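You operate a simulated robot arm through the tools that you are given. There is no shell and no other tool.

The job below is to be done with a simulated robot arm. You get a single attempt, and the scene is never put back.

TASK
Smooth the blue-edged board, turn its edge over and weight it.
Fine: rub with the red block and put it back; swing the black bar over and down again; the black long weight goes on the turned edge last. Set down upright: red block, what you pick out. What is to be rubbed or washed off counts as gone when no trace of it is left.

The check looks at the end state, three seconds after you hand in, the way a careful person would. Anything else that was tipped, shoved, dropped, spilled or broken makes it a failure.

THE ROBOT
A 7-joint arm with a fingered hand, fixed in place. Base frame: the origin is on the floor under the middle of its stand, x ahead of it, y to its left, z up; the work surface is at about z = 800. Units: mm, degrees, N and s.
With the tool pointing down near the work surface it reaches from about 360 to 840 mm from the base axis. Its first joint turns from -115.0 to 115.0 degrees. Payload 5 kg.
The tool frame sits at the grasp point between the pads (the TCP): z along the fingers, y along the line on which they close. The tips reach 32 mm beyond it. The gripper opens to 160 mm; its body begins 89 mm behind the TCP. The gripper is a hand of 4 fingers: y runs from the thumb to the fingers, the wrist lies at [0, 0, -267] in the tool frame, and closing takes about 1.5 s.
Orientation is told as [roll, pitch, yaw] about the base's x, y, z axes, in that order, counted from this pose: with the fingers straight down and closing along the base's y, the tool's x points along the base's -x, its y along +y and its z along -z.

THE INTERFACE
- The arm moves only by the tool drive_tool. Its argument "series" is one flat list of numbers, 7 for each row, row after row: the shift along the tool's x, y, z in units of 40 mm (1.0 is 40 mm), then the turn, a rotation vector about the tool's x, y, z in units of 5 degrees (1.0 is 5 degrees), then the finger opening in mm, from 0 to 160. In form: [dx, dy, dz, wx, wy, wz, gripper, dx, dy, dz, wx, wy, wz, gripper, ...]. A call has 1 to 20 rows; each row shifts and turns the commanded pose from where the row before left it, along the tool's axes as they then stand. A call with a number of a shift or a turn outside -1 to 1 is refused whole. A row lasts 0.2 s, in which the tool goes at most 50 mm and 8.6 degrees; a call with a longer step from one row to the next is refused whole, and so is a gripper value outside its range. A pose out of reach is approached as far as the arm can. The call stops where the force on the tool passes 80 N (or 10 N more than at its start, if that is more) or the arm is blocked; 0.2 s more then pass. The fingers move at their own pace (about 108 mm/s each) and stop on an object; they squeeze with about 33 N. The grip force told is the motor's: it shows also when the fingers shut on nothing. Time passes only in rows, and 0.2 s behind the last, so rows that do not move let the fingers close. The reply holds the time, the measured pose of the TCP, the force on the tool along the base axes, the opening and the grip force, in the units named above and with some noise, with the torque about the TCP (base axes, N m) and any sound that the robot's microphone picked up, and new pictures: "show" is both (left out), scene, wrist or none.
- Cameras (640 x 400 px; columns grow to the right, rows downward): "scene" is fixed at [50, 651, 1412]; the picture's right is [-0.70, -0.71, 0.00], its down [-0.47, 0.46, -0.76] and it looks along [0.54, -0.53, -0.65] (base axes); focal length 284 px, centre (320, 200). "wrist" rides on the gripper at [80, -4, -114] in the tool frame; the picture's right is [0.05, 1.00, 0.00], its down [-0.82, 0.04, -0.58] and it looks along [-0.58, 0.03, 0.82] (tool axes); focal length 265 px, centre (320, 200). There is no depth. A picture from a camera that has moved, and an enlarged one, comes with that camera's place and axes in the base frame and with its lens.
- slide_trunk(by): slides the trunk up (or, below 0, down) by that many mm; the arm rides with it, the base frame stays. It gives what a move gives, with no picture.
- grasp_type(shape): the hand has 4 fingers and takes this shape, open, in about a second: jaw (thumb against the fingers, like two jaws); tri (thumb and two fingers); tip (a fingertip pinch); poke (one finger out to press); point (the index stretched); flat (the hand flat); cup (the hand cupped); fist (a fist). The gripper value then closes the fingers along that shape, each until it touches; the sizes above hold for jaw. It gives what a move gives, with no picture.
- zoom(camera, box): a new picture of the part [left, top, right, bottom] of that camera's present view, enlarged. The clock stands still meanwhile.
- hand_in(): hands the job in; it is judged then, once.

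Nothing tells you positions but the pictures and the camera data. Unless the task says otherwise, let go and move clear before handing in.

The tools are called after "Call:" by a JSON object that holds its "name" and its "arguments". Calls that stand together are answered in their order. drive_tool: Moves the arm, as the interface text tells. Its arguments: {"type":"object","properties":{"series":{"type":"array","items":{"type":"number"}},"show":{"type":"string","enum":["both","scene","wrist","none"]}},"required":["series"]} The other tools are called the same way: slide_trunk (by) moves the trunk up or down; grasp_type (shape) gives the hand a shape; zoom (camera, box) takes an enlarged picture of a part of a camera's view; hand_in () hands the job in.

At the start:

```text
clock: 0.0
eef_pos: [524.5, 144.2, 1107.7]
ee_rot: [0.0, -0.1, 0.0]
force: [0.1, -0.1, -0.6]
ft_torque: [0.01, -0.01, -0.01]
grip_width: 159.8
grasp_force: 0.1
shape: jaw
trunk travel left (down, up): [-800.0, 190.0]
```

scene: 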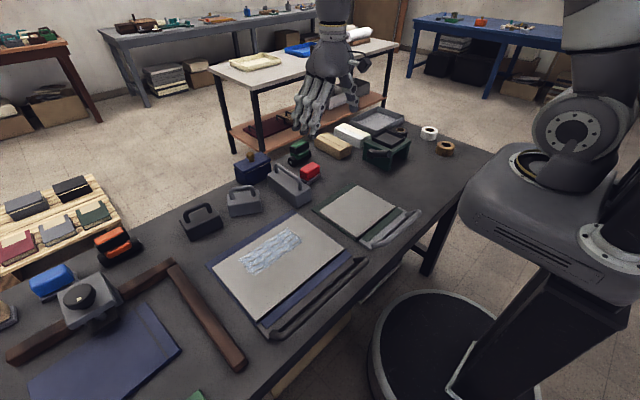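
wrist: 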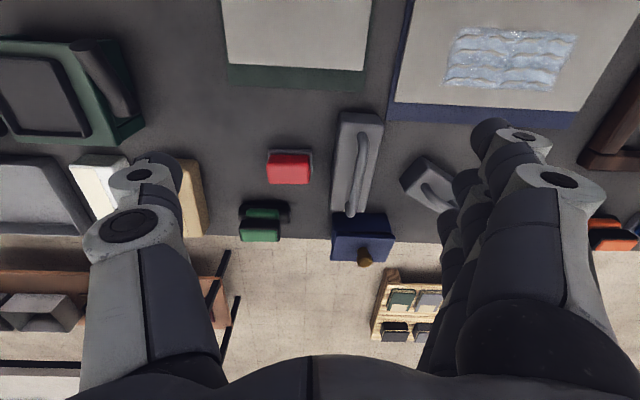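

I see a workbench with a blue-edged board carrying a wrinkled patch, a grey-black bar along its near edge, a red block, and several handled weights. I'll zoom in to identify everything before moving.

Call:
{"name": "zoom", "arguments": {"camera": "scene", "box": [190, 200, 390, 350]}}

Call:
{"name": "zoom", "arguments": {"camera": "scene", "box": [160, 110, 340, 240]}}

Call:
{"name": "zoom", "arguments": {"camera": "scene", "box": [0, 160, 260, 400]}}

Call:
{"name": "zoom", "arguments": {"camera": "scene", "box": [280, 100, 480, 260]}}

Call:
{"name": "zoom", "arguments": {"camera": "wrist", "box": [200, 100, 460, 280]}}

```text
2.67 times, centred on (290, 275) of scene
camera zoom: at [50.0, 651.0, 1412.0], right [-0.7, -0.71, 0.0], down [-0.47, 0.46, -0.76], along [0.54, -0.53, -0.65], focal length 758 px, centre (400, 0)
```

zoom: 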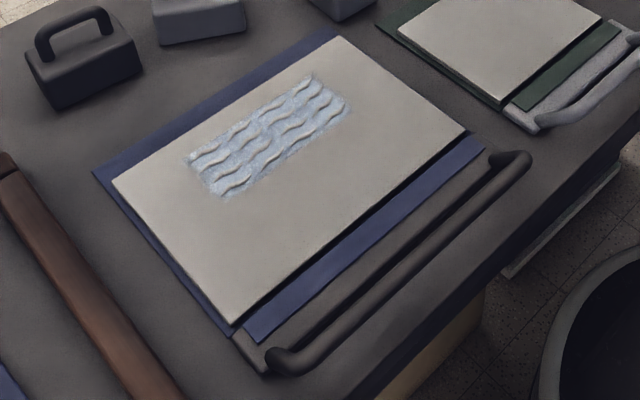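

```text
3.08 times, centred on (250, 175) of scene
camera zoom: at [50.0, 651.0, 1412.0], right [-0.7, -0.71, 0.0], down [-0.47, 0.46, -0.76], along [0.54, -0.53, -0.65], focal length 874 px, centre (535, 277)
```

zoom: 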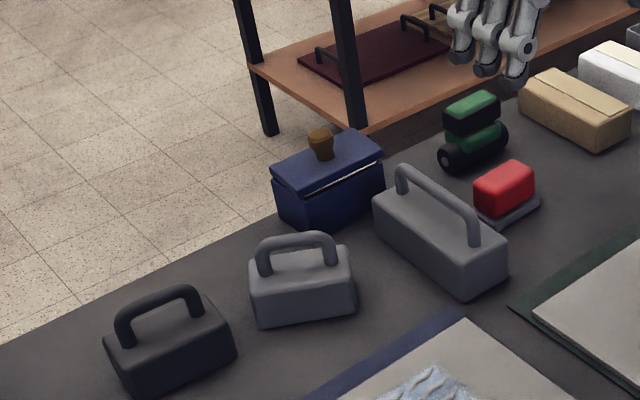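

```text
1.67 times, centred on (130, 280) of scene
camera zoom: at [50.0, 651.0, 1412.0], right [-0.7, -0.71, 0.0], down [-0.47, 0.46, -0.76], along [0.54, -0.53, -0.65], focal length 473 px, centre (637, 67)
```

zoom: 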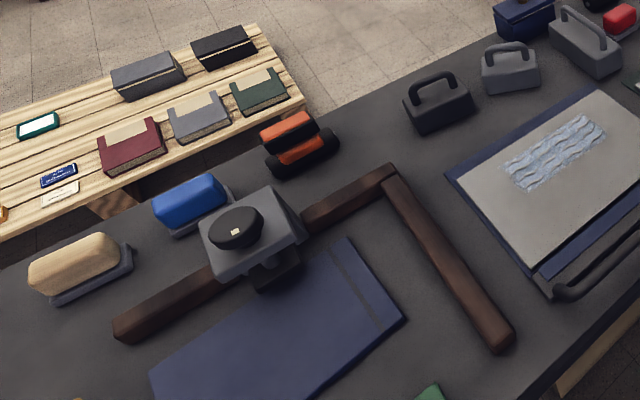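

```text
2.50 times, centred on (380, 180) of scene
camera zoom: at [50.0, 651.0, 1412.0], right [-0.7, -0.71, 0.0], down [-0.47, 0.46, -0.76], along [0.54, -0.53, -0.65], focal length 710 px, centre (170, 250)
```

zoom: 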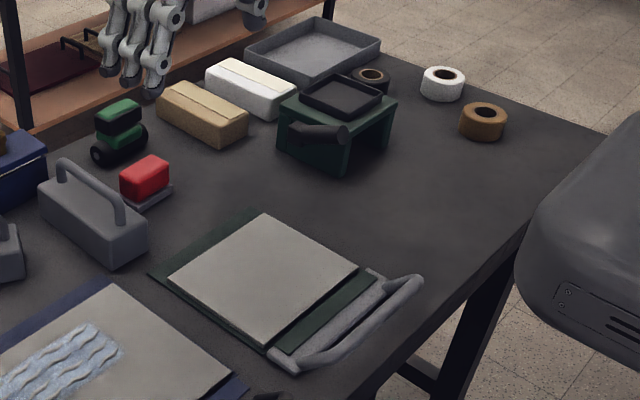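

```text
2.22 times, centred on (330, 190) of wrist
camera zoom: at [445.1, 141.8, 1222.2], right [-0.05, 1.0, 0.0], down [0.82, 0.04, 0.58], along [0.58, 0.03, -0.82], focal length 590 px, centre (298, 222)
```

zoom: 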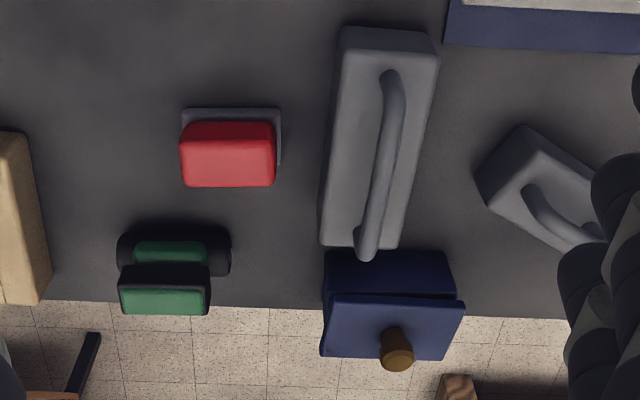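

I see the blue-edged board at about x 360–560, y 250–540. Its wrinkled patch is near x 470–535, y 308–473, and the black bar is along x≈290. The red block is near (660, 100), but I only see a long grey weight plus short black and short grey ones, no long black one yet. I'll move the wrist camera around to look for it.

Call:
{"name": "drive_tool", "arguments": {"series": [0.3, 1, 0, 0, 0, 0, 160, 0.3, 1, 0, 0, 0, 0, 160, 0.3, 1, 0, 0, 0, 0, 160, 0.3, 1, 0, 0, 0, 0, 160, 0.3, 1, 0, 0, 0, 0, 160, 0.3, 1, 0, 0, 0, 0, 160, 0.3, 1, 0, 0, 0, 0, 160, 0.3, 1, 0, 0, 0, 0, 160, 0.3, 1, 0, 0, 0, 0, 160, 0.3, 1, 0, 0, 0, 0, 160]}}

```text
clock: 2.2
eef_pos: [402.1, 545.9, 1107.6]
ee_rot: [0.0, 0.0, -0.1]
force: [-0.7, 0.5, 0.3]
ft_torque: [-0.01, 0.0, 0.04]
grip_width: 160.0
grasp_force: 0.0
shape: jaw
trunk travel left (down, up): [-800.0, 190.0]
camera wrist: at [321.6, 544.9, 1221.5], right [-0.05, 1.0, 0.0], down [0.82, 0.04, 0.58], along [0.58, 0.03, -0.82], focal length 265 px, centre (320, 200)
```

scene: 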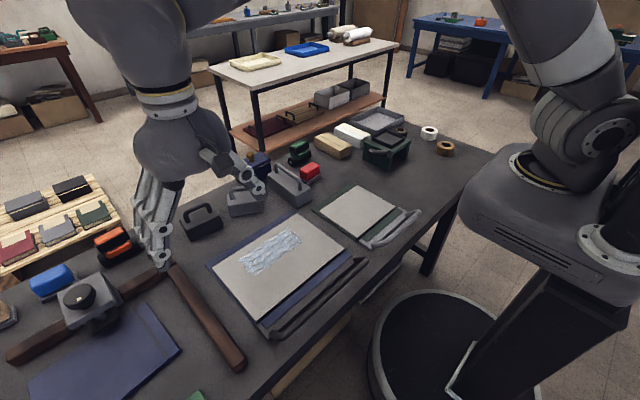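
wrist: 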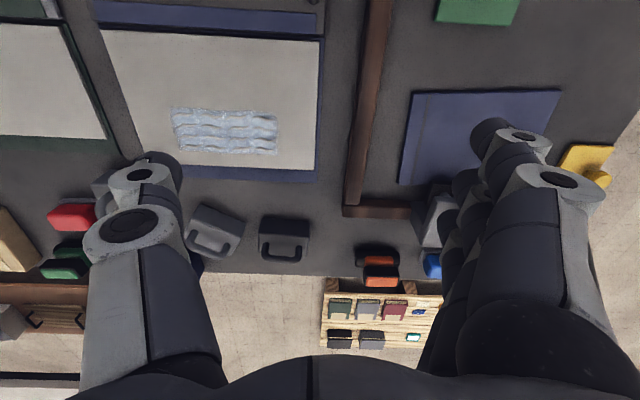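

The left half of the table shows a T-square frame, a blue sheet, and yellow and green items, but still no long black weight. I'll turn the wrist to look further left.

Call:
{"name": "drive_tool", "arguments": {"series": [0.5, -0.5, 0, 0, 0, -1, 160, 0.5, -0.5, 0, 0, 0, -1, 160, 0.3, -0.5, 0, 0, 0, -1, 160, 0, -0.5, 0, 0, 0, -1, 160, 0, 0, 0, 0, 0, -1, 160, 0, 0, 0, 0, 0, -1, 160, 0, 0, 0, 0, 0, -1, 160, 0, 0, 0, 0, 0, -1, 160, 0, 0, 0, 0, 0, -1, 160, 0, 0, 0, 0, 0, -1, 160, 0, 0, 0, 0, 0, -1, 160, 0, 0, 0, 0, 0, -1, 160]}}

```text
clock: 4.8
eef_pos: [362.9, 461.4, 1109.9]
ee_rot: [0.0, 0.0, 60.2]
force: [0.1, 0.2, -0.9]
ft_torque: [0.01, 0.01, -0.01]
grip_width: 160.1
grasp_force: 0.1
shape: jaw
trunk travel left (down, up): [-800.0, 190.0]
camera wrist: at [326.9, 391.9, 1222.7], right [-0.89, 0.45, 0.0], down [0.37, 0.73, 0.58], along [0.26, 0.51, -0.82], focal length 265 px, centre (320, 200)
```

scene: 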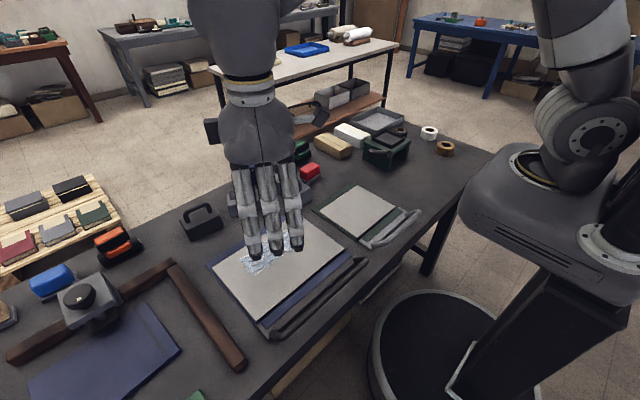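
wrist: 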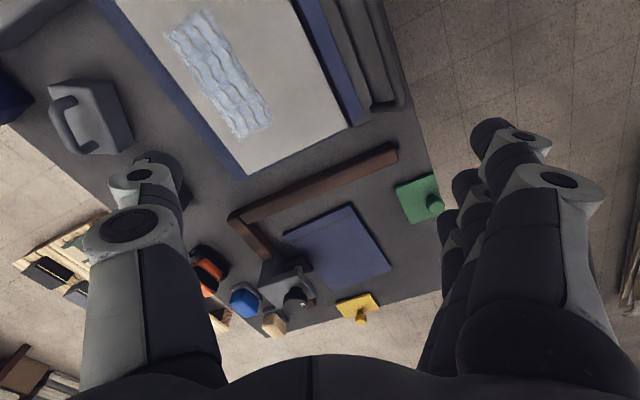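

Nothing long and black is on the left. I'll swing the camera over to the right half of the table.

Call:
{"name": "drive_tool", "arguments": {"series": [0, -1, 0, 0, 0, 1, 160, 0, -1, 0, 0, 0, 1, 160, 0, -1, 0, 0, 0, 1, 160, 0, -1, 0, 0, 0, 1, 160, 0, -1, 0, 0, 0, 1, 160, 0, -1, 0, 0, 0, 1, 160, 0, -1, 0, 0, 0, 1, 160, 0, -1, 0, 0, 0, 1, 160, 0, -1, 0, 0, 0, 1, 160, 0, -1, 0, 0, 0, 1, 160, 0, -1, 0, 0, 0, 1, 160, 0, -1, 0, 0, 0, 1, 160, 0, -1, 0, 0, 0, 0, 160, 0, -0.5, 0, 0, 0, 0, 160], "show": "wrist"}}

```text
clock: 7.8
eef_pos: [610.0, 15.9, 1105.7]
ee_rot: [0.0, 0.1, 0.2]
force: [-0.4, -0.1, -1.4]
ft_torque: [0.01, -0.01, 0.01]
grip_width: 159.7
grasp_force: 0.0
shape: jaw
trunk travel left (down, up): [-800.0, 190.0]
camera wrist: at [529.5, 12.0, 1220.6], right [-0.05, 1.0, 0.0], down [0.82, 0.04, 0.58], along [0.58, 0.03, -0.82], focal length 265 px, centre (320, 200)
```

wrist: 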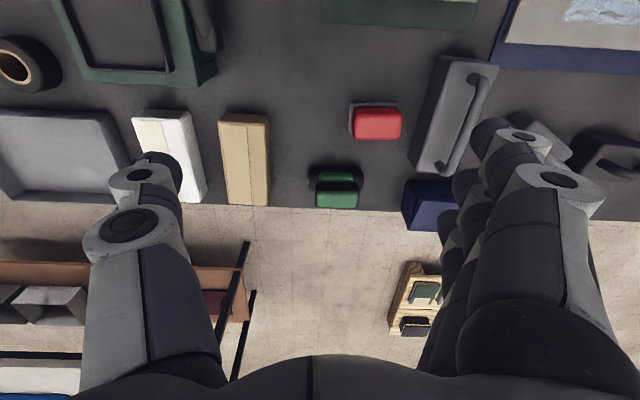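

Here are two bundles (tan and white), a tray, tape and the green press, but still no long black weight. I'll look further right.

Call:
{"name": "drive_tool", "arguments": {"series": [0.8, -0.8, 0, 0, 0, 1, 160, 0.8, -0.8, 0, 0, 0, 1, 160, 0.5, -0.8, 0, 0, 0, 1, 160, 0.5, -0.8, 0, 0, 0, 1, 160, 0.5, -0.8, 0, 0, 0, 1, 160, 0.5, -0.5, 0, 0, 0, 1, 160, 0.5, -0.5, 0, 0, 0, 1, 160, 0.5, -0.5, 0, 0, 0, 1, 160, 0.5, -0.5, 0, 0, 0, 1, 160, 0.5, 0, 0, 0, 0, 1, 160, 0.5, 0, 0, 0, 0, 1, 160, 0.5, 0, 0, 0, 0, 1, 160], "show": "both"}}

```text
clock: 10.4
eef_pos: [312.0, -101.9, 1109.8]
ee_rot: [0.0, 0.0, -60.1]
force: [-0.3, 0.3, 0.2]
ft_torque: [0.0, 0.0, 0.01]
grip_width: 159.8
grasp_force: 0.0
shape: jaw
trunk travel left (down, up): [-800.0, 190.0]
camera wrist: at [268.2, -32.4, 1223.0], right [0.84, 0.54, 0.0], down [0.44, -0.69, 0.58], along [0.31, -0.48, -0.82], focal length 265 px, centre (320, 200)
```

scene: 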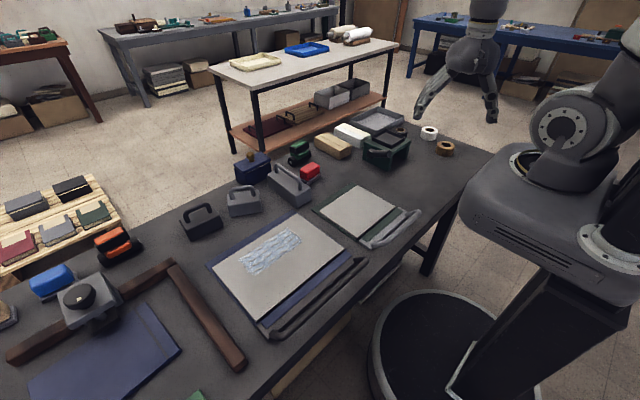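
wrist: 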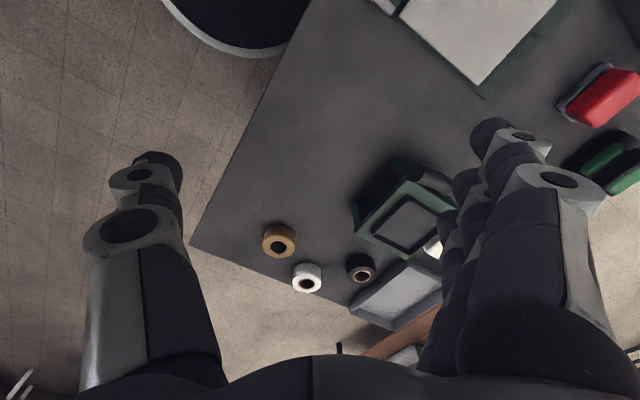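

The green stand on the right has something dark sticking out of or under it. I'll zoom in on it.

Call:
{"name": "zoom", "arguments": {"camera": "scene", "box": [340, 115, 440, 178]}}

Call:
{"name": "zoom", "arguments": {"camera": "wrist", "box": [340, 140, 480, 290]}}

Call:
{"name": "zoom", "arguments": {"camera": "scene", "box": [170, 150, 330, 250]}}

Call:
{"name": "zoom", "arguments": {"camera": "scene", "box": [220, 250, 480, 400]}}

```text
6.35 times, centred on (390, 146) of scene
camera zoom: at [50.0, 651.0, 1412.0], right [-0.7, -0.71, 0.0], down [-0.47, 0.46, -0.76], along [0.54, -0.53, -0.65], focal length 1804 px, centre (-124, 540)
```

zoom: 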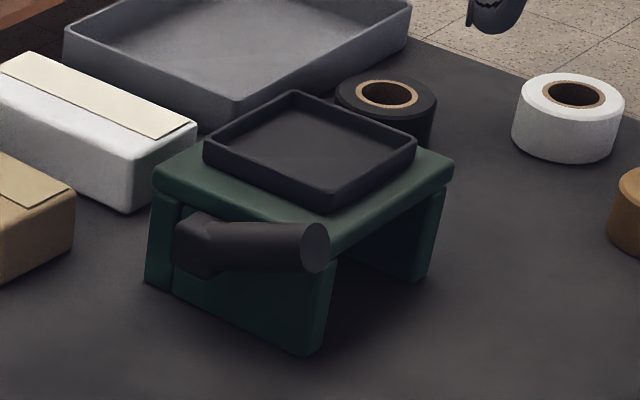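

```text
2.67 times, centred on (410, 215) of wrist
camera zoom: at [268.2, -32.4, 1223.0], right [0.84, 0.54, 0.0], down [0.44, -0.69, 0.58], along [0.31, -0.48, -0.82], focal length 708 px, centre (80, 160)
```

zoom: 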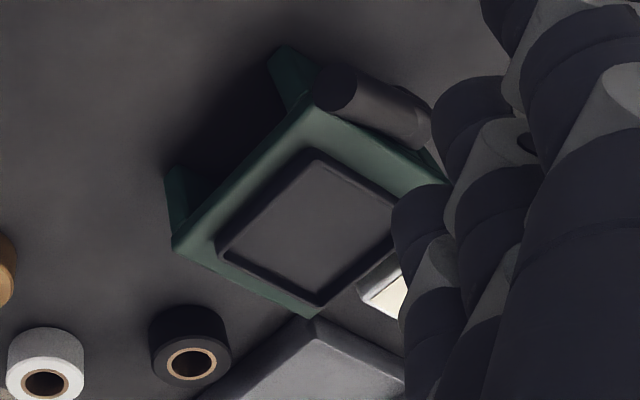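

```text
4.00 times, centred on (250, 200) of scene
camera zoom: at [50.0, 651.0, 1412.0], right [-0.7, -0.71, 0.0], down [-0.47, 0.46, -0.76], along [0.54, -0.53, -0.65], focal length 1136 px, centre (600, 200)
```

zoom: 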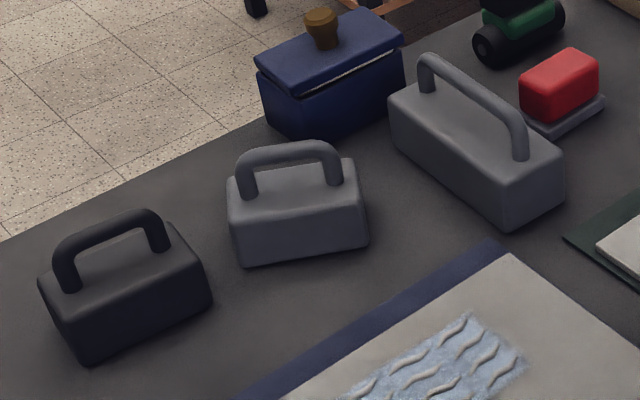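

```text
2.46 times, centred on (350, 325) of scene
camera zoom: at [50.0, 651.0, 1412.0], right [-0.7, -0.71, 0.0], down [-0.47, 0.46, -0.76], along [0.54, -0.53, -0.65], focal length 699 px, centre (246, -108)
```

zoom: 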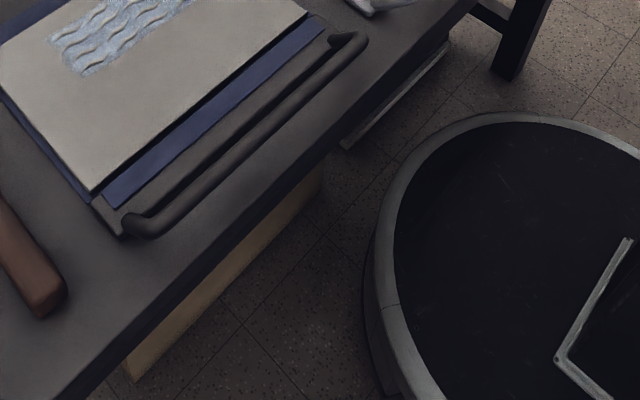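

None of the visible weights is both long and black: the black and small grey ones are about 98 mm long, and the long grey one about 170 mm. I'll tilt the wrist camera up and pan around for other places such as shelves or stands.

Call:
{"name": "drive_tool", "arguments": {"series": [0, 0, 0, 0, -1, 0, 160, 0, 0, 0, 0, -1, 0, 160, 0, 0, 0, 0, -1, 0, 160, 0, 0, 0, 0, -1, 0, 160, 0, 0, 0, 0, -1, 0, 160, 0, 0, 0, 0, -1, 0, 160], "show": "wrist"}}

```text
clock: 11.8
eef_pos: [378.6, -110.1, 1120.4]
ee_rot: [0.0, -30.0, -60.0]
force: [-0.1, 0.0, 0.6]
ft_torque: [-0.01, -0.01, -0.02]
grip_width: 160.1
grasp_force: 0.1
shape: jaw
out of reach, approached as far as the arm can: row 1, 2, 3, 4, 5, 6
trunk travel left (down, up): [-800.0, 190.0]
camera wrist: at [312.2, -1.7, 1179.0], right [0.84, 0.54, -0.03], down [0.25, -0.34, 0.91], along [0.48, -0.77, -0.42], focal length 265 px, centre (320, 200)
```

wrist: 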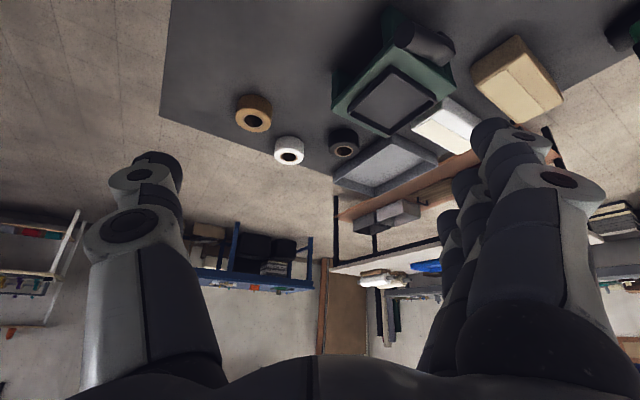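

At the far right there's a rack with hanging tools, seen upside down. I'll pan further right to see what stands there.

Call:
{"name": "drive_tool", "arguments": {"series": [-0.5, -0.5, 0.29, 0.5, 0, 0.866, 160, -0.5, -0.5, 0.29, 0.5, 0, 0.866, 160, -0.5, -0.5, 0.29, 0.5, 0, 0.866, 160, -0.5, -0.5, 0.29, 0.5, 0, 0.866, 160, -0.5, -0.5, 0.29, 0.5, 0, 0.866, 160, -0.5, -0.5, 0.29, 0.5, 0, 0.866, 160, -0.5, -0.5, 0.29, 0.5, 0, 0.866, 160, -0.5, -0.5, 0.29, 0.5, 0, 0.866, 160], "show": "wrist"}}

```text
clock: 13.6
eef_pos: [264.7, -321.9, 1120.2]
ee_rot: [-0.1, -30.0, -100.1]
force: [-0.6, -0.1, 0.2]
ft_torque: [-0.01, -0.02, 0.01]
grip_width: 159.9
grasp_force: 0.0
shape: jaw
trunk travel left (down, up): [-800.0, 190.0]
camera wrist: at [281.2, -195.2, 1177.5], right [0.99, -0.13, -0.03], down [-0.03, -0.42, 0.91], along [-0.13, -0.9, -0.42], focal length 265 px, centre (320, 200)
```

wrist: 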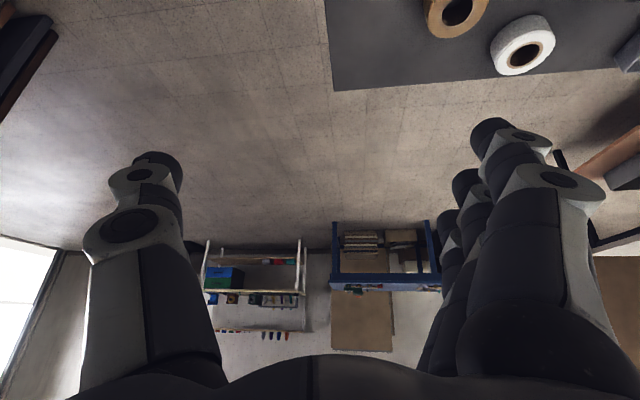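

At the upper left of the view there's a dark surface behind and to the right of the robot with something on it. I'll pan to look there.

Call:
{"name": "drive_tool", "arguments": {"series": [0, -0.6, 0, 0.5, 0, 0.866, 160, 0, -0.6, 0, 0.5, 0, 0.866, 160, 0, -0.6, 0, 0.5, 0, 0.866, 160, 0, -0.6, 0, 0.5, 0, 0.866, 160, 0, -0.6, 0, 0.5, 0, 0.866, 160, 0, -0.6, 0, 0.5, 0, 0.866, 160, 0, -0.6, 0, 0.5, 0, 0.866, 160, 0, -0.6, 0, 0.5, 0, 0.866, 160], "show": "wrist"}}

```text
clock: 15.4
eef_pos: [126.0, -269.7, 1124.8]
ee_rot: [-0.3, -30.0, -140.0]
force: [0.2, -0.3, 0.5]
ft_torque: [-0.02, -0.02, -0.03]
grip_width: 160.1
grasp_force: 0.1
shape: jaw
out of reach, approached as far as the arm can: row 5, 6, 7, 8
trunk travel left (down, up): [-800.0, 190.0]
camera wrist: at [219.9, -184.0, 1182.3], right [0.67, -0.74, -0.03], down [-0.29, -0.3, 0.91], along [-0.68, -0.6, -0.42], focal length 265 px, centre (320, 200)
```

wrist: 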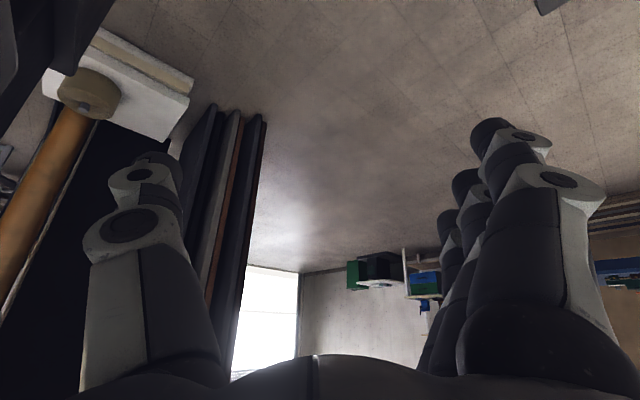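

Behind the robot is only a press and a board rack, probably background. I'll pan back and look at the left side and the back left.

Call:
{"name": "drive_tool", "arguments": {"series": [0, 0.6, 0, -0.5, 0, -0.866, 160, 0, 0.6, 0, -0.5, 0, -0.866, 160, 0, 0.6, 0, -0.5, 0, -0.866, 160, 0, 0.6, 0, -0.5, 0, -0.866, 160, 0, 0.6, 0, -0.5, 0, -0.866, 160, 0, 0.6, 0, -0.5, 0, -0.866, 160, 0, 0.6, 0, -0.5, 0, -0.866, 160, 0, 0.6, 0, -0.5, 0, -0.866, 160, 0.2, 0.7, -0.1, -0.5, 0, -0.866, 160, 0.2, 0.7, -0.1, -0.5, 0, -0.866, 160, 0, 0.7, 0, -0.5, 0, -0.866, 160, 0, 0.7, 0, -0.5, 0, -0.866, 160, 0, 0.7, 0, -0.5, 0, -0.866, 160, 0, 0.7, 0, -0.5, 0, -0.866, 160, 0, 0.7, 0, -0.5, 0, -0.866, 160, 0, 0.7, 0, -0.5, 0, -0.866, 160, 0, 0.7, 0, -0.5, 0, -0.866, 160, 0, 0.7, 0, -0.5, 0, -0.866, 160, 0, 0.7, 0, -0.5, 0, -0.866, 160, 0, 0.7, 0, -0.5, 0, -0.866, 160], "show": "wrist"}}

```text
clock: 19.6
eef_pos: [592.7, -255.0, 1124.3]
ee_rot: [0.0, -30.0, -39.9]
force: [0.2, 0.6, -1.2]
ft_torque: [0.02, 0.01, -0.02]
grip_width: 160.1
grasp_force: 0.1
shape: jaw
trunk travel left (down, up): [-800.0, 190.0]
camera wrist: at [492.7, -176.4, 1182.4], right [0.61, 0.8, -0.03], down [0.35, -0.24, 0.91], along [0.72, -0.56, -0.42], focal length 265 px, centre (320, 200)
```

wrist: 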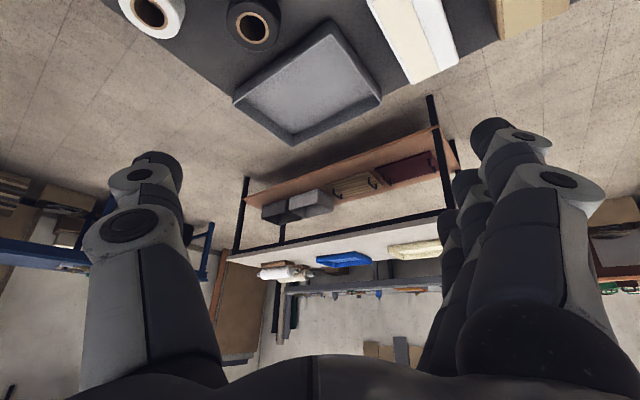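

The tray is empty and nothing else shows here. I'll continue the pan to the left.

Call:
{"name": "drive_tool", "arguments": {"series": [0.3, 0.7, -0.17, -0.5, 0, -0.866, 160, 0.3, 0.7, -0.17, -0.5, 0, -0.866, 160, 0.3, 0.7, -0.17, -0.5, 0, -0.866, 160, 0.3, 0.7, -0.17, -0.5, 0, -0.866, 160, 0.3, 0.7, -0.17, -0.5, 0, -0.866, 160, 0.3, 0.7, -0.17, -0.5, 0, -0.866, 160, 0.3, 0.7, -0.17, -0.5, 0, -0.866, 160, 0.3, 0.7, -0.17, -0.5, 0, -0.866, 160, 0.3, 0.7, -0.17, -0.5, 0, -0.866, 160, 0.3, 0.7, -0.17, -0.5, 0, -0.866, 160, 0, 0.8, 0, -0.5, 0, -0.866, 160, 0, 0.8, 0, -0.5, 0, -0.866, 160, 0, 0.8, 0, -0.5, 0, -0.866, 160, 0, 0.8, 0, -0.5, 0, -0.866, 160, 0, 0.8, 0, -0.5, 0, -0.866, 160, 0, 0.8, 0, -0.5, 0, -0.866, 160, 0, 0.8, 0, -0.5, 0, -0.866, 160, 0, 0.8, 0, -0.5, 0, -0.866, 160, 0, 0.8, 0, -0.5, 0, -0.866, 160, 0, 0.8, 0, -0.5, 0, -0.866, 160], "show": "wrist"}}

```text
clock: 23.8
eef_pos: [378.8, 303.9, 1122.5]
ee_rot: [0.0, -30.0, 60.1]
force: [-0.3, -0.7, -0.4]
ft_torque: [0.0, -0.02, 0.05]
grip_width: 160.0
grasp_force: 0.1
shape: jaw
trunk travel left (down, up): [-800.0, 190.0]
camera wrist: at [320.8, 193.9, 1181.4], right [-0.89, 0.46, -0.03], down [0.17, 0.38, 0.91], along [0.43, 0.8, -0.42], focal length 265 px, centre (320, 200)
```

wrist: 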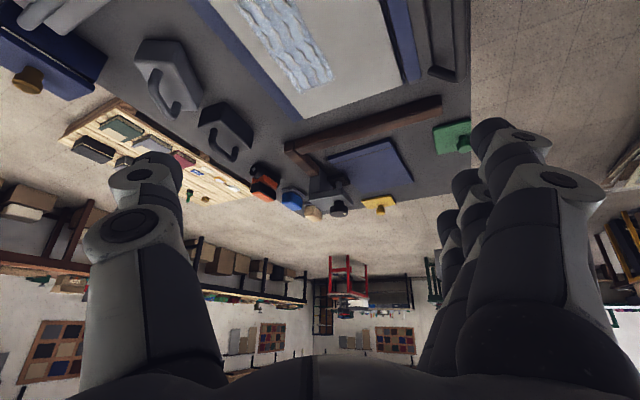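

Still no long black weight. I'll pan once more to the back left.

Call:
{"name": "drive_tool", "arguments": {"series": [0, 0.3, 0, -0.5, 0, -0.866, 160, 0, 0.3, 0, -0.5, 0, -0.866, 160, 0, 0.3, 0, -0.5, 0, -0.866, 160, 0, 0.3, 0, -0.5, 0, -0.866, 160, 0, 0.3, 0, -0.5, 0, -0.866, 160, 0, 0.3, 0, -0.5, 0, -0.866, 160, 0, 0.3, 0, -0.5, 0, -0.866, 160, 0, 0.3, 0, -0.5, 0, -0.866, 160, 0, 0.3, 0, -0.5, 0, -0.866, 160, 0, 0.3, 0, -0.5, 0, -0.866, 160], "show": "wrist"}}

Call:
{"name": "zoom", "arguments": {"camera": "scene", "box": [0, 160, 130, 280]}}

```text
clock: 26.0
eef_pos: [252.6, 337.4, 1126.6]
ee_rot: [-0.3, -28.9, 109.5]
force: [-0.1, -1.0, -0.3]
ft_torque: [0.04, -0.01, 0.03]
grip_width: 159.9
grasp_force: 0.0
shape: jaw
out of reach, approached as far as the arm can: row 10
trunk travel left (down, up): [-800.0, 190.0]
camera wrist: at [297.9, 221.8, 1187.3], right [-0.93, -0.37, -0.03], down [-0.19, 0.39, 0.9], along [-0.32, 0.84, -0.43], focal length 265 px, centre (320, 200)
```

wrist: 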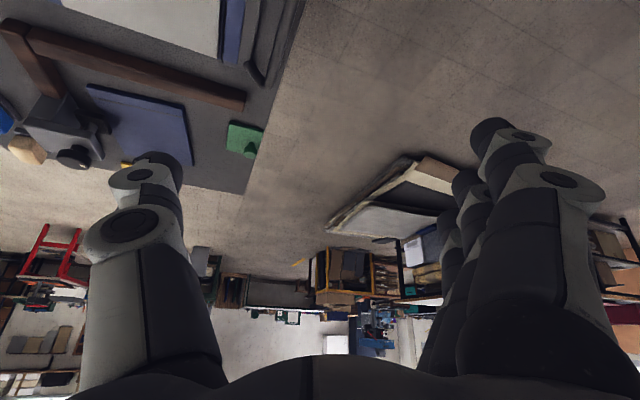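

```text
3.33 times, centred on (65, 220) of scene
camera zoom: at [50.0, 651.0, 1412.0], right [-0.7, -0.71, 0.0], down [-0.47, 0.46, -0.76], along [0.54, -0.53, -0.65], focal length 947 px, centre (1170, 133)
```

zoom: 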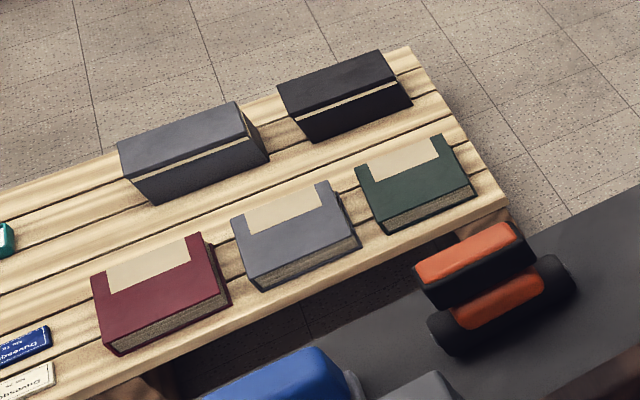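

No reachable place at the back left. Two covered spots remain: under or inside the green bridge-like stand, and the lidded blue box. I'll look inside the green stand from the front first.

Call:
{"name": "drive_tool", "arguments": {"series": [0.55, 0.02, -0.32, 0.5, 0, 0.866, 160, 0.55, 0.02, -0.32, 0.5, 0, 0.866, 160, 0.53, -0.17, -0.31, 0.5, 0, 0.866, 160, 0.53, -0.17, -0.31, 0.5, 0, 0.866, 160, 0.53, -0.17, -0.31, 0.5, 0, 0.866, 160, 0.45, -0.37, -0.26, 0.5, 0, 0.866, 160, 0.45, -0.37, -0.26, 0.5, 0, 0.866, 160, 0.45, -0.37, -0.26, 0.5, 0, 0.866, 160, 0.45, -0.37, -0.26, 0.5, 0, 0.866, 160, 0.31, -0.53, -0.18, 0.5, 0, 0.866, 160, 0.31, -0.53, -0.18, 0.5, 0, 0.866, 160, 0.31, -0.53, -0.18, 0.5, 0, 0.866, 160, 0.31, -0.53, -0.18, 0.5, 0, 0.866, 160, 0.14, -0.62, -0.08, 0.5, 0, 0.866, 160, 0.14, -0.62, -0.08, 0.5, 0, 0.866, 160, 0.14, -0.62, -0.08, 0.5, 0, 0.866, 160, 0.14, -0.62, -0.08, 0.5, 0, 0.866, 160, -0.05, -0.63, 0.03, 0.5, 0, 0.866, 160, -0.05, -0.63, 0.03, 0.5, 0, 0.866, 160, -0.05, -0.63, 0.03, 0.5, 0, 0.866, 160], "show": "none"}}

```text
clock: 30.2
eef_pos: [479.2, -83.4, 1122.1]
ee_rot: [0.0, -30.0, 10.0]
force: [-0.2, 0.3, 0.6]
ft_torque: [-0.01, 0.04, -0.01]
grip_width: 159.7
grasp_force: 0.1
shape: jaw
out of reach, approached as far as the arm can: row 1, 2, 3, 4, 5, 6, 7, 8, 9, 12
trunk travel left (down, up): [-800.0, 190.0]
```

Call:
{"name": "drive_tool", "arguments": {"series": [0.68, -0.49, 0.53, 0.5, 0, 0.866, 160, 0.68, -0.49, 0.53, 0.5, 0, 0.866, 160, 0.68, -0.49, 0.53, 0, 0, 0, 160, 0.68, -0.49, 0.53, 0, 0, 0, 160, 0.68, -0.49, 0.53, 0, 0, 0, 160, 0.68, -0.49, 0.53, 0, 0, 0, 160], "show": "both"}}

```text
clock: 31.8
eef_pos: [428.4, -205.1, 1044.0]
ee_rot: [-1.3, -33.4, -7.0]
force: [-0.1, 0.2, 0.1]
ft_torque: [-0.08, 0.0, -0.05]
grip_width: 159.9
grasp_force: 0.0
shape: jaw
out of reach, approached as far as the arm can: row 3, 4, 5
trunk travel left (down, up): [-800.0, 190.0]
stopped in row 6: the arm was blocked; the commanded pose is now the measured one
camera wrist: at [300.1, -189.7, 1095.8], right [0.09, 0.99, -0.05], down [0.37, 0.01, 0.93], along [0.93, -0.1, -0.37], focal length 265 px, centre (320, 200)
```

scene: 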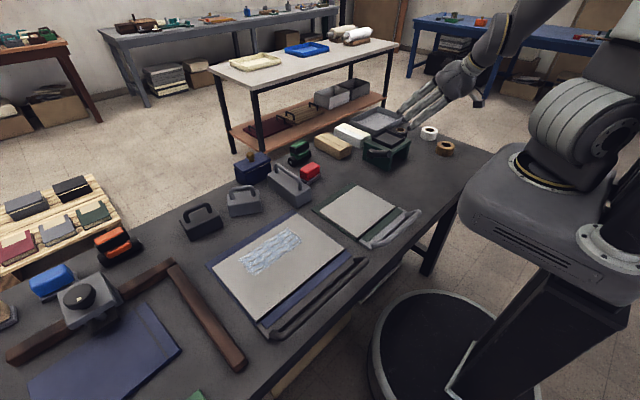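
wrist: 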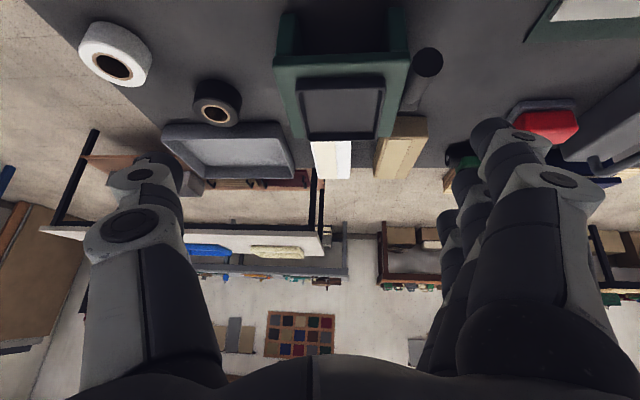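

Call:
{"name": "zoom", "arguments": {"camera": "wrist", "box": [240, 0, 460, 180]}}

Call:
{"name": "zoom", "arguments": {"camera": "wrist", "box": [440, 60, 640, 220]}}

```text
2.22 times, centred on (350, 90) of wrist
camera zoom: at [300.1, -189.7, 1095.8], right [0.09, 0.99, -0.05], down [0.37, 0.01, 0.93], along [0.93, -0.1, -0.37], focal length 590 px, centre (253, 444)
```

zoom: 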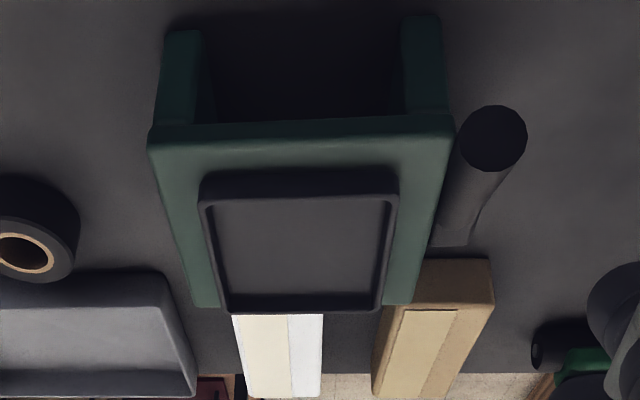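

```text
2.50 times, centred on (540, 140) of wrist
camera zoom: at [300.1, -189.7, 1095.8], right [0.09, 0.99, -0.05], down [0.37, 0.01, 0.93], along [0.93, -0.1, -0.37], focal length 664 px, centre (-230, 350)
```

zoom: 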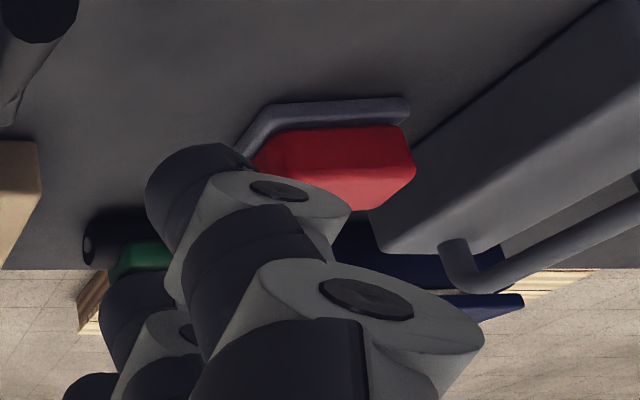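

The green stand is open and empty. I'll untilt the wrist and then inspect the blue lidded box and the weights from closer up.

Call:
{"name": "drive_tool", "arguments": {"series": [0, 0.3, -0.3, 0, 1, 0, 160, 0, 0.5, -0.3, 0, 1, 0, 160, 0, 0.5, -0.3, 0, 1, 0, 160, 0, 0.8, 0, 0, 1, 0, 160, 0, 1, 0, 0, 1, 0, 160, 0, 1, 0, 0, 1, 0, 160, -0.5, 1, 0, 0, 0.68, -1.4, 160, -0.5, 1, 0, 0, 0, 0, 160, -0.5, 1, 0, 0, 0, 0, 160, -0.5, 1, 0, 0, 0, 0, 160, -0.5, 0.3, 0, 0, 0, 0, 160], "show": "wrist"}}

```text
refused: -1.4 is not a number from -1 to 1
```

Call:
{"name": "drive_tool", "arguments": {"series": [0, 0.3, -0.3, 0, 1, 0, 160, 0, 0.5, -0.3, 0, 1, 0, 160, 0, 0.5, -0.3, 0, 1, 0, 160, 0, 0.8, 0, 0, 1, 0, 160, 0, 1, 0, 0, 1, 0, 160, 0, 1, 0, 0, 1, 0, 160, -0.5, 1, 0, 0, 0.68, -1, 160, -0.5, 1, 0, 0, 0, -0.4, 160, -0.5, 1, 0, 0, 0, 0, 160, -0.5, 1, 0, 0, 0, 0, 160, -0.5, 0.3, 0, 0, 0, 0, 160], "show": "wrist"}}

```text
clock: 34.2
eef_pos: [541.8, 127.6, 1074.0]
ee_rot: [-1.1, 0.1, -0.7]
force: [-0.4, -0.2, 0.1]
ft_torque: [-0.03, -0.02, 0.02]
grip_width: 159.9
grasp_force: 0.0
shape: jaw
trunk travel left (down, up): [-800.0, 190.0]
camera wrist: at [461.4, 129.1, 1187.7], right [-0.04, 1.0, -0.02], down [0.82, 0.04, 0.57], along [0.57, 0.01, -0.82], focal length 265 px, centre (320, 200)
```

wrist: 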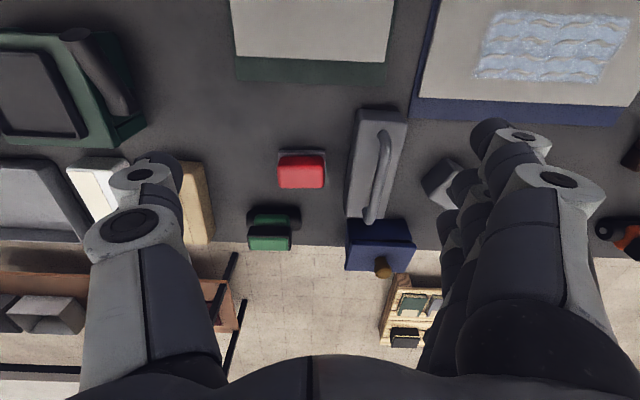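

Call:
{"name": "drive_tool", "arguments": {"series": [-0.6, 0.5, 0, 0, 0, 0, 160, -0.6, 0.5, 0, 0, 0, 0, 160, -0.6, 0.5, 0, 0, 0, 0, 160, -0.6, 0.5, 0, 0, 0, 0, 160, -0.4, 0, 0, 0, 0, 0, 160], "show": "wrist"}}

Call:
{"name": "zoom", "arguments": {"camera": "wrist", "box": [200, 60, 500, 260]}}

```text
clock: 35.4
eef_pos: [654.4, 202.9, 1069.6]
ee_rot: [-1.1, 0.2, -0.8]
force: [-0.6, 0.1, 0.4]
ft_torque: [0.02, 0.0, -0.01]
grip_width: 160.1
grasp_force: 0.0
shape: jaw
trunk travel left (down, up): [-800.0, 190.0]
camera wrist: at [574.8, 203.9, 1184.0], right [-0.04, 1.0, -0.02], down [0.82, 0.04, 0.57], along [0.57, 0.01, -0.82], focal length 265 px, centre (320, 200)
```

wrist: 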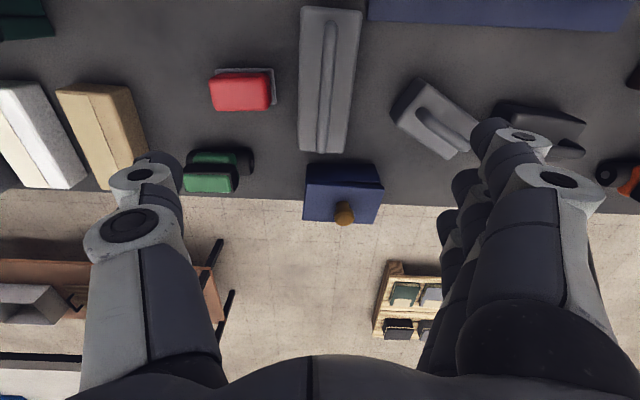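

```text
2.00 times, centred on (350, 160) of wrist
camera zoom: at [574.8, 203.9, 1184.0], right [-0.04, 1.0, -0.02], down [0.82, 0.04, 0.57], along [0.57, 0.01, -0.82], focal length 531 px, centre (260, 280)
```

zoom: 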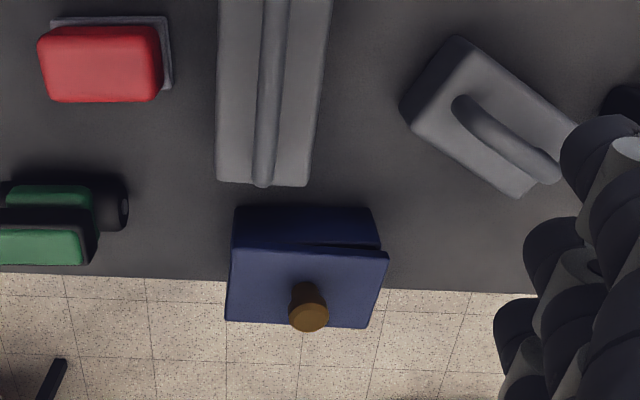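

The blue box is only about 108×58 mm, too small to hold a long weight. I'll look closely at the black and small grey weights to compare sizes.

Call:
{"name": "drive_tool", "arguments": {"series": [0.5, 1, 0, 0, 0, 0, 160, 0.5, 1, 0, 0, 0, 0, 160, 0.3, 1, 0, 0, 0, 0, 160, 0.3, 1, 0, 0, 0, 0, 160, 0.3, 1, 0, 0, 0, 0, 160, 0.3, 1, 0, 0, 0, 0, 160], "show": "wrist"}}

Call:
{"name": "zoom", "arguments": {"camera": "wrist", "box": [170, 80, 470, 280]}}

```text
clock: 36.8
eef_pos: [570.1, 442.9, 1066.6]
ee_rot: [-1.1, 0.2, -0.7]
force: [-0.3, 0.5, 0.1]
ft_torque: [0.0, -0.02, -0.02]
grip_width: 159.9
grasp_force: 0.0
shape: jaw
trunk travel left (down, up): [-800.0, 190.0]
camera wrist: at [489.9, 443.9, 1180.6], right [-0.04, 1.0, -0.02], down [0.82, 0.04, 0.57], along [0.57, 0.01, -0.82], focal length 265 px, centre (320, 200)
```

wrist: 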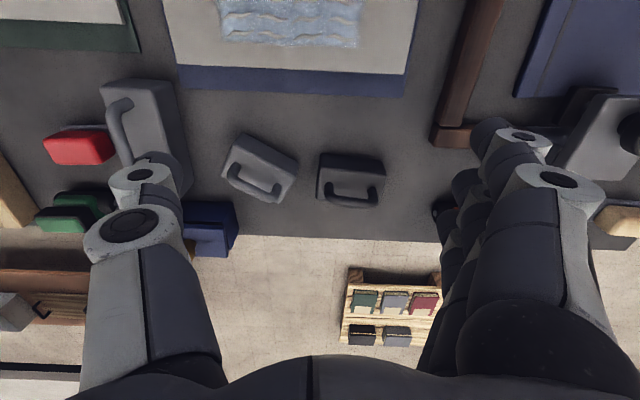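

```text
2.00 times, centred on (320, 180) of wrist
camera zoom: at [489.9, 443.9, 1180.6], right [-0.04, 1.0, -0.02], down [0.82, 0.04, 0.57], along [0.57, 0.01, -0.82], focal length 531 px, centre (320, 240)
```

zoom: 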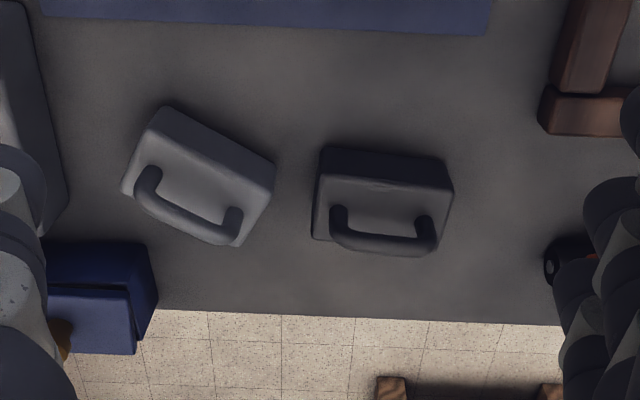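

Both small weights are the short kind. There's something dark under the grey press at the left, so I'll zoom in there.

Call:
{"name": "zoom", "arguments": {"camera": "scene", "box": [0, 240, 190, 370]}}

Call:
{"name": "zoom", "arguments": {"camera": "wrist", "box": [480, 60, 640, 240]}}

Call:
{"name": "zoom", "arguments": {"camera": "scene", "box": [0, 300, 320, 400]}}

```text
3.08 times, centred on (95, 305) of scene
camera zoom: at [50.0, 651.0, 1412.0], right [-0.7, -0.71, 0.0], down [-0.47, 0.46, -0.76], along [0.54, -0.53, -0.65], focal length 874 px, centre (1012, -123)
```

zoom: 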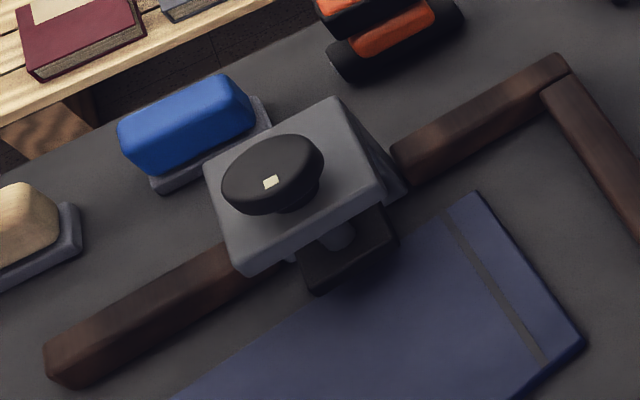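

```text
2.22 times, centred on (560, 150) of wrist
camera zoom: at [489.9, 443.9, 1180.6], right [-0.04, 1.0, -0.02], down [0.82, 0.04, 0.57], along [0.57, 0.01, -0.82], focal length 590 px, centre (-213, 311)
```

zoom: 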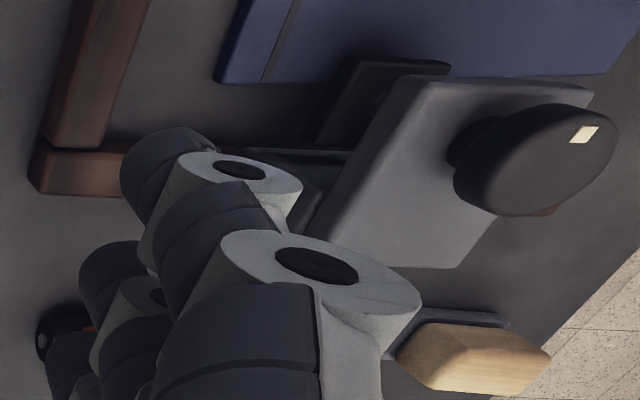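

```text
2.00 times, centred on (160, 350) of scene
camera zoom: at [50.0, 651.0, 1412.0], right [-0.7, -0.71, 0.0], down [-0.47, 0.46, -0.76], along [0.54, -0.53, -0.65], focal length 568 px, centre (640, -100)
```

zoom: 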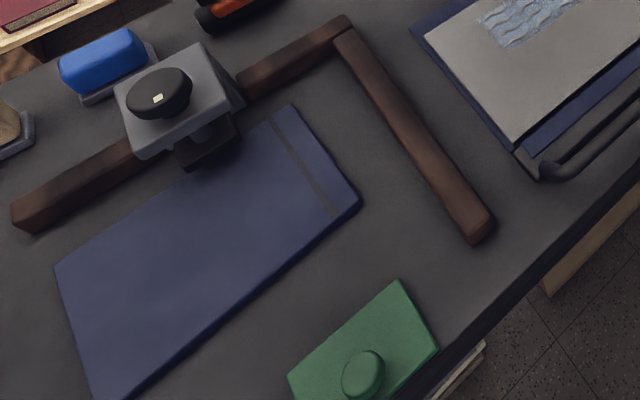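

The press area is out of reach anyway and shows no long weight. I'll look closely at what's under the near edge of the table, the tan and white pieces, in case they're drawers or boxes.

Call:
{"name": "zoom", "arguments": {"camera": "scene", "box": [250, 310, 370, 400]}}

Call:
{"name": "zoom", "arguments": {"camera": "scene", "box": [340, 200, 480, 310]}}

Call:
{"name": "zoom", "arguments": {"camera": "scene", "box": [150, 330, 290, 400]}}

Call:
{"name": "zoom", "arguments": {"camera": "scene", "box": [410, 110, 520, 220]}}

```text
4.44 times, centred on (310, 355) of scene
camera zoom: at [50.0, 651.0, 1412.0], right [-0.7, -0.71, 0.0], down [-0.47, 0.46, -0.76], along [0.54, -0.53, -0.65], focal length 1262 px, centre (364, -489)
```

zoom: 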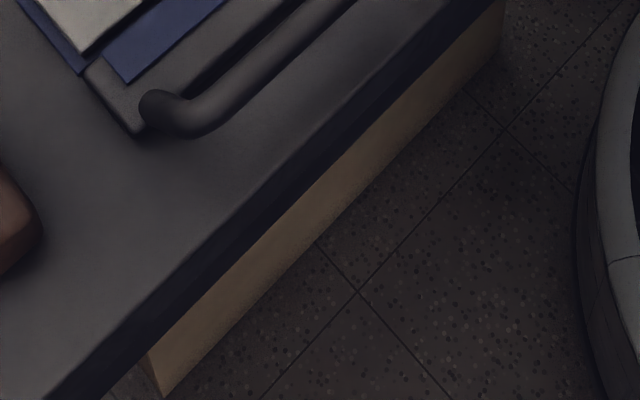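

```text
3.64 times, centred on (410, 255) of scene
camera zoom: at [50.0, 651.0, 1412.0], right [-0.7, -0.71, 0.0], down [-0.47, 0.46, -0.76], along [0.54, -0.53, -0.65], focal length 1033 px, centre (-7, 0)
```

zoom: 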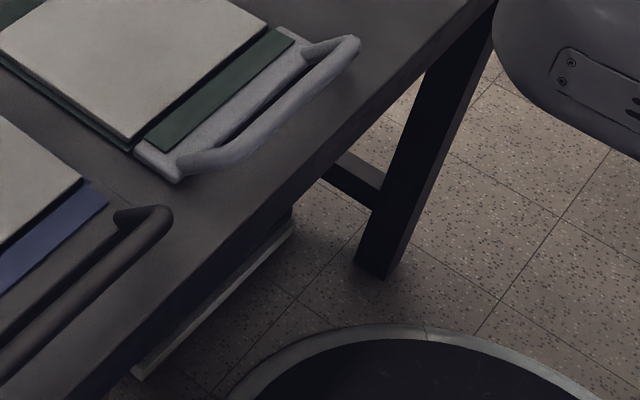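

```text
4.57 times, centred on (220, 365) of scene
camera zoom: at [50.0, 651.0, 1412.0], right [-0.7, -0.71, 0.0], down [-0.47, 0.46, -0.76], along [0.54, -0.53, -0.65], focal length 1298 px, centre (777, -554)
```

zoom: 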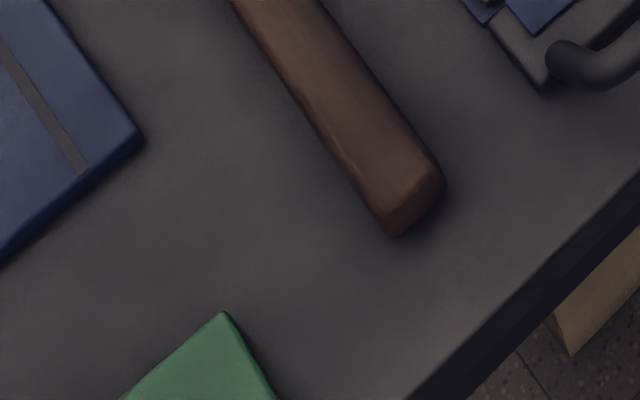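

```text
3.64 times, centred on (465, 165) of scene
camera zoom: at [50.0, 651.0, 1412.0], right [-0.7, -0.71, 0.0], down [-0.47, 0.46, -0.76], along [0.54, -0.53, -0.65], focal length 1033 px, centre (-207, 327)
```

zoom: 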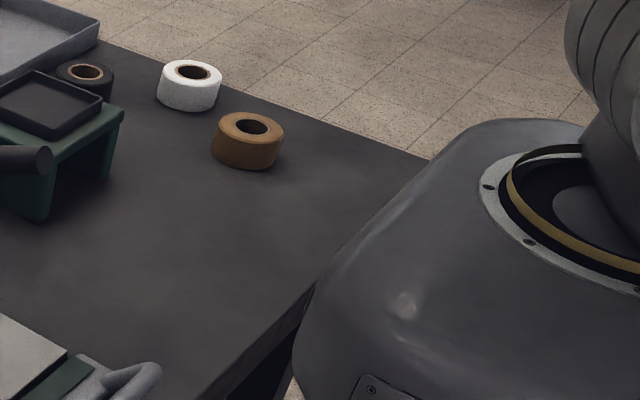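

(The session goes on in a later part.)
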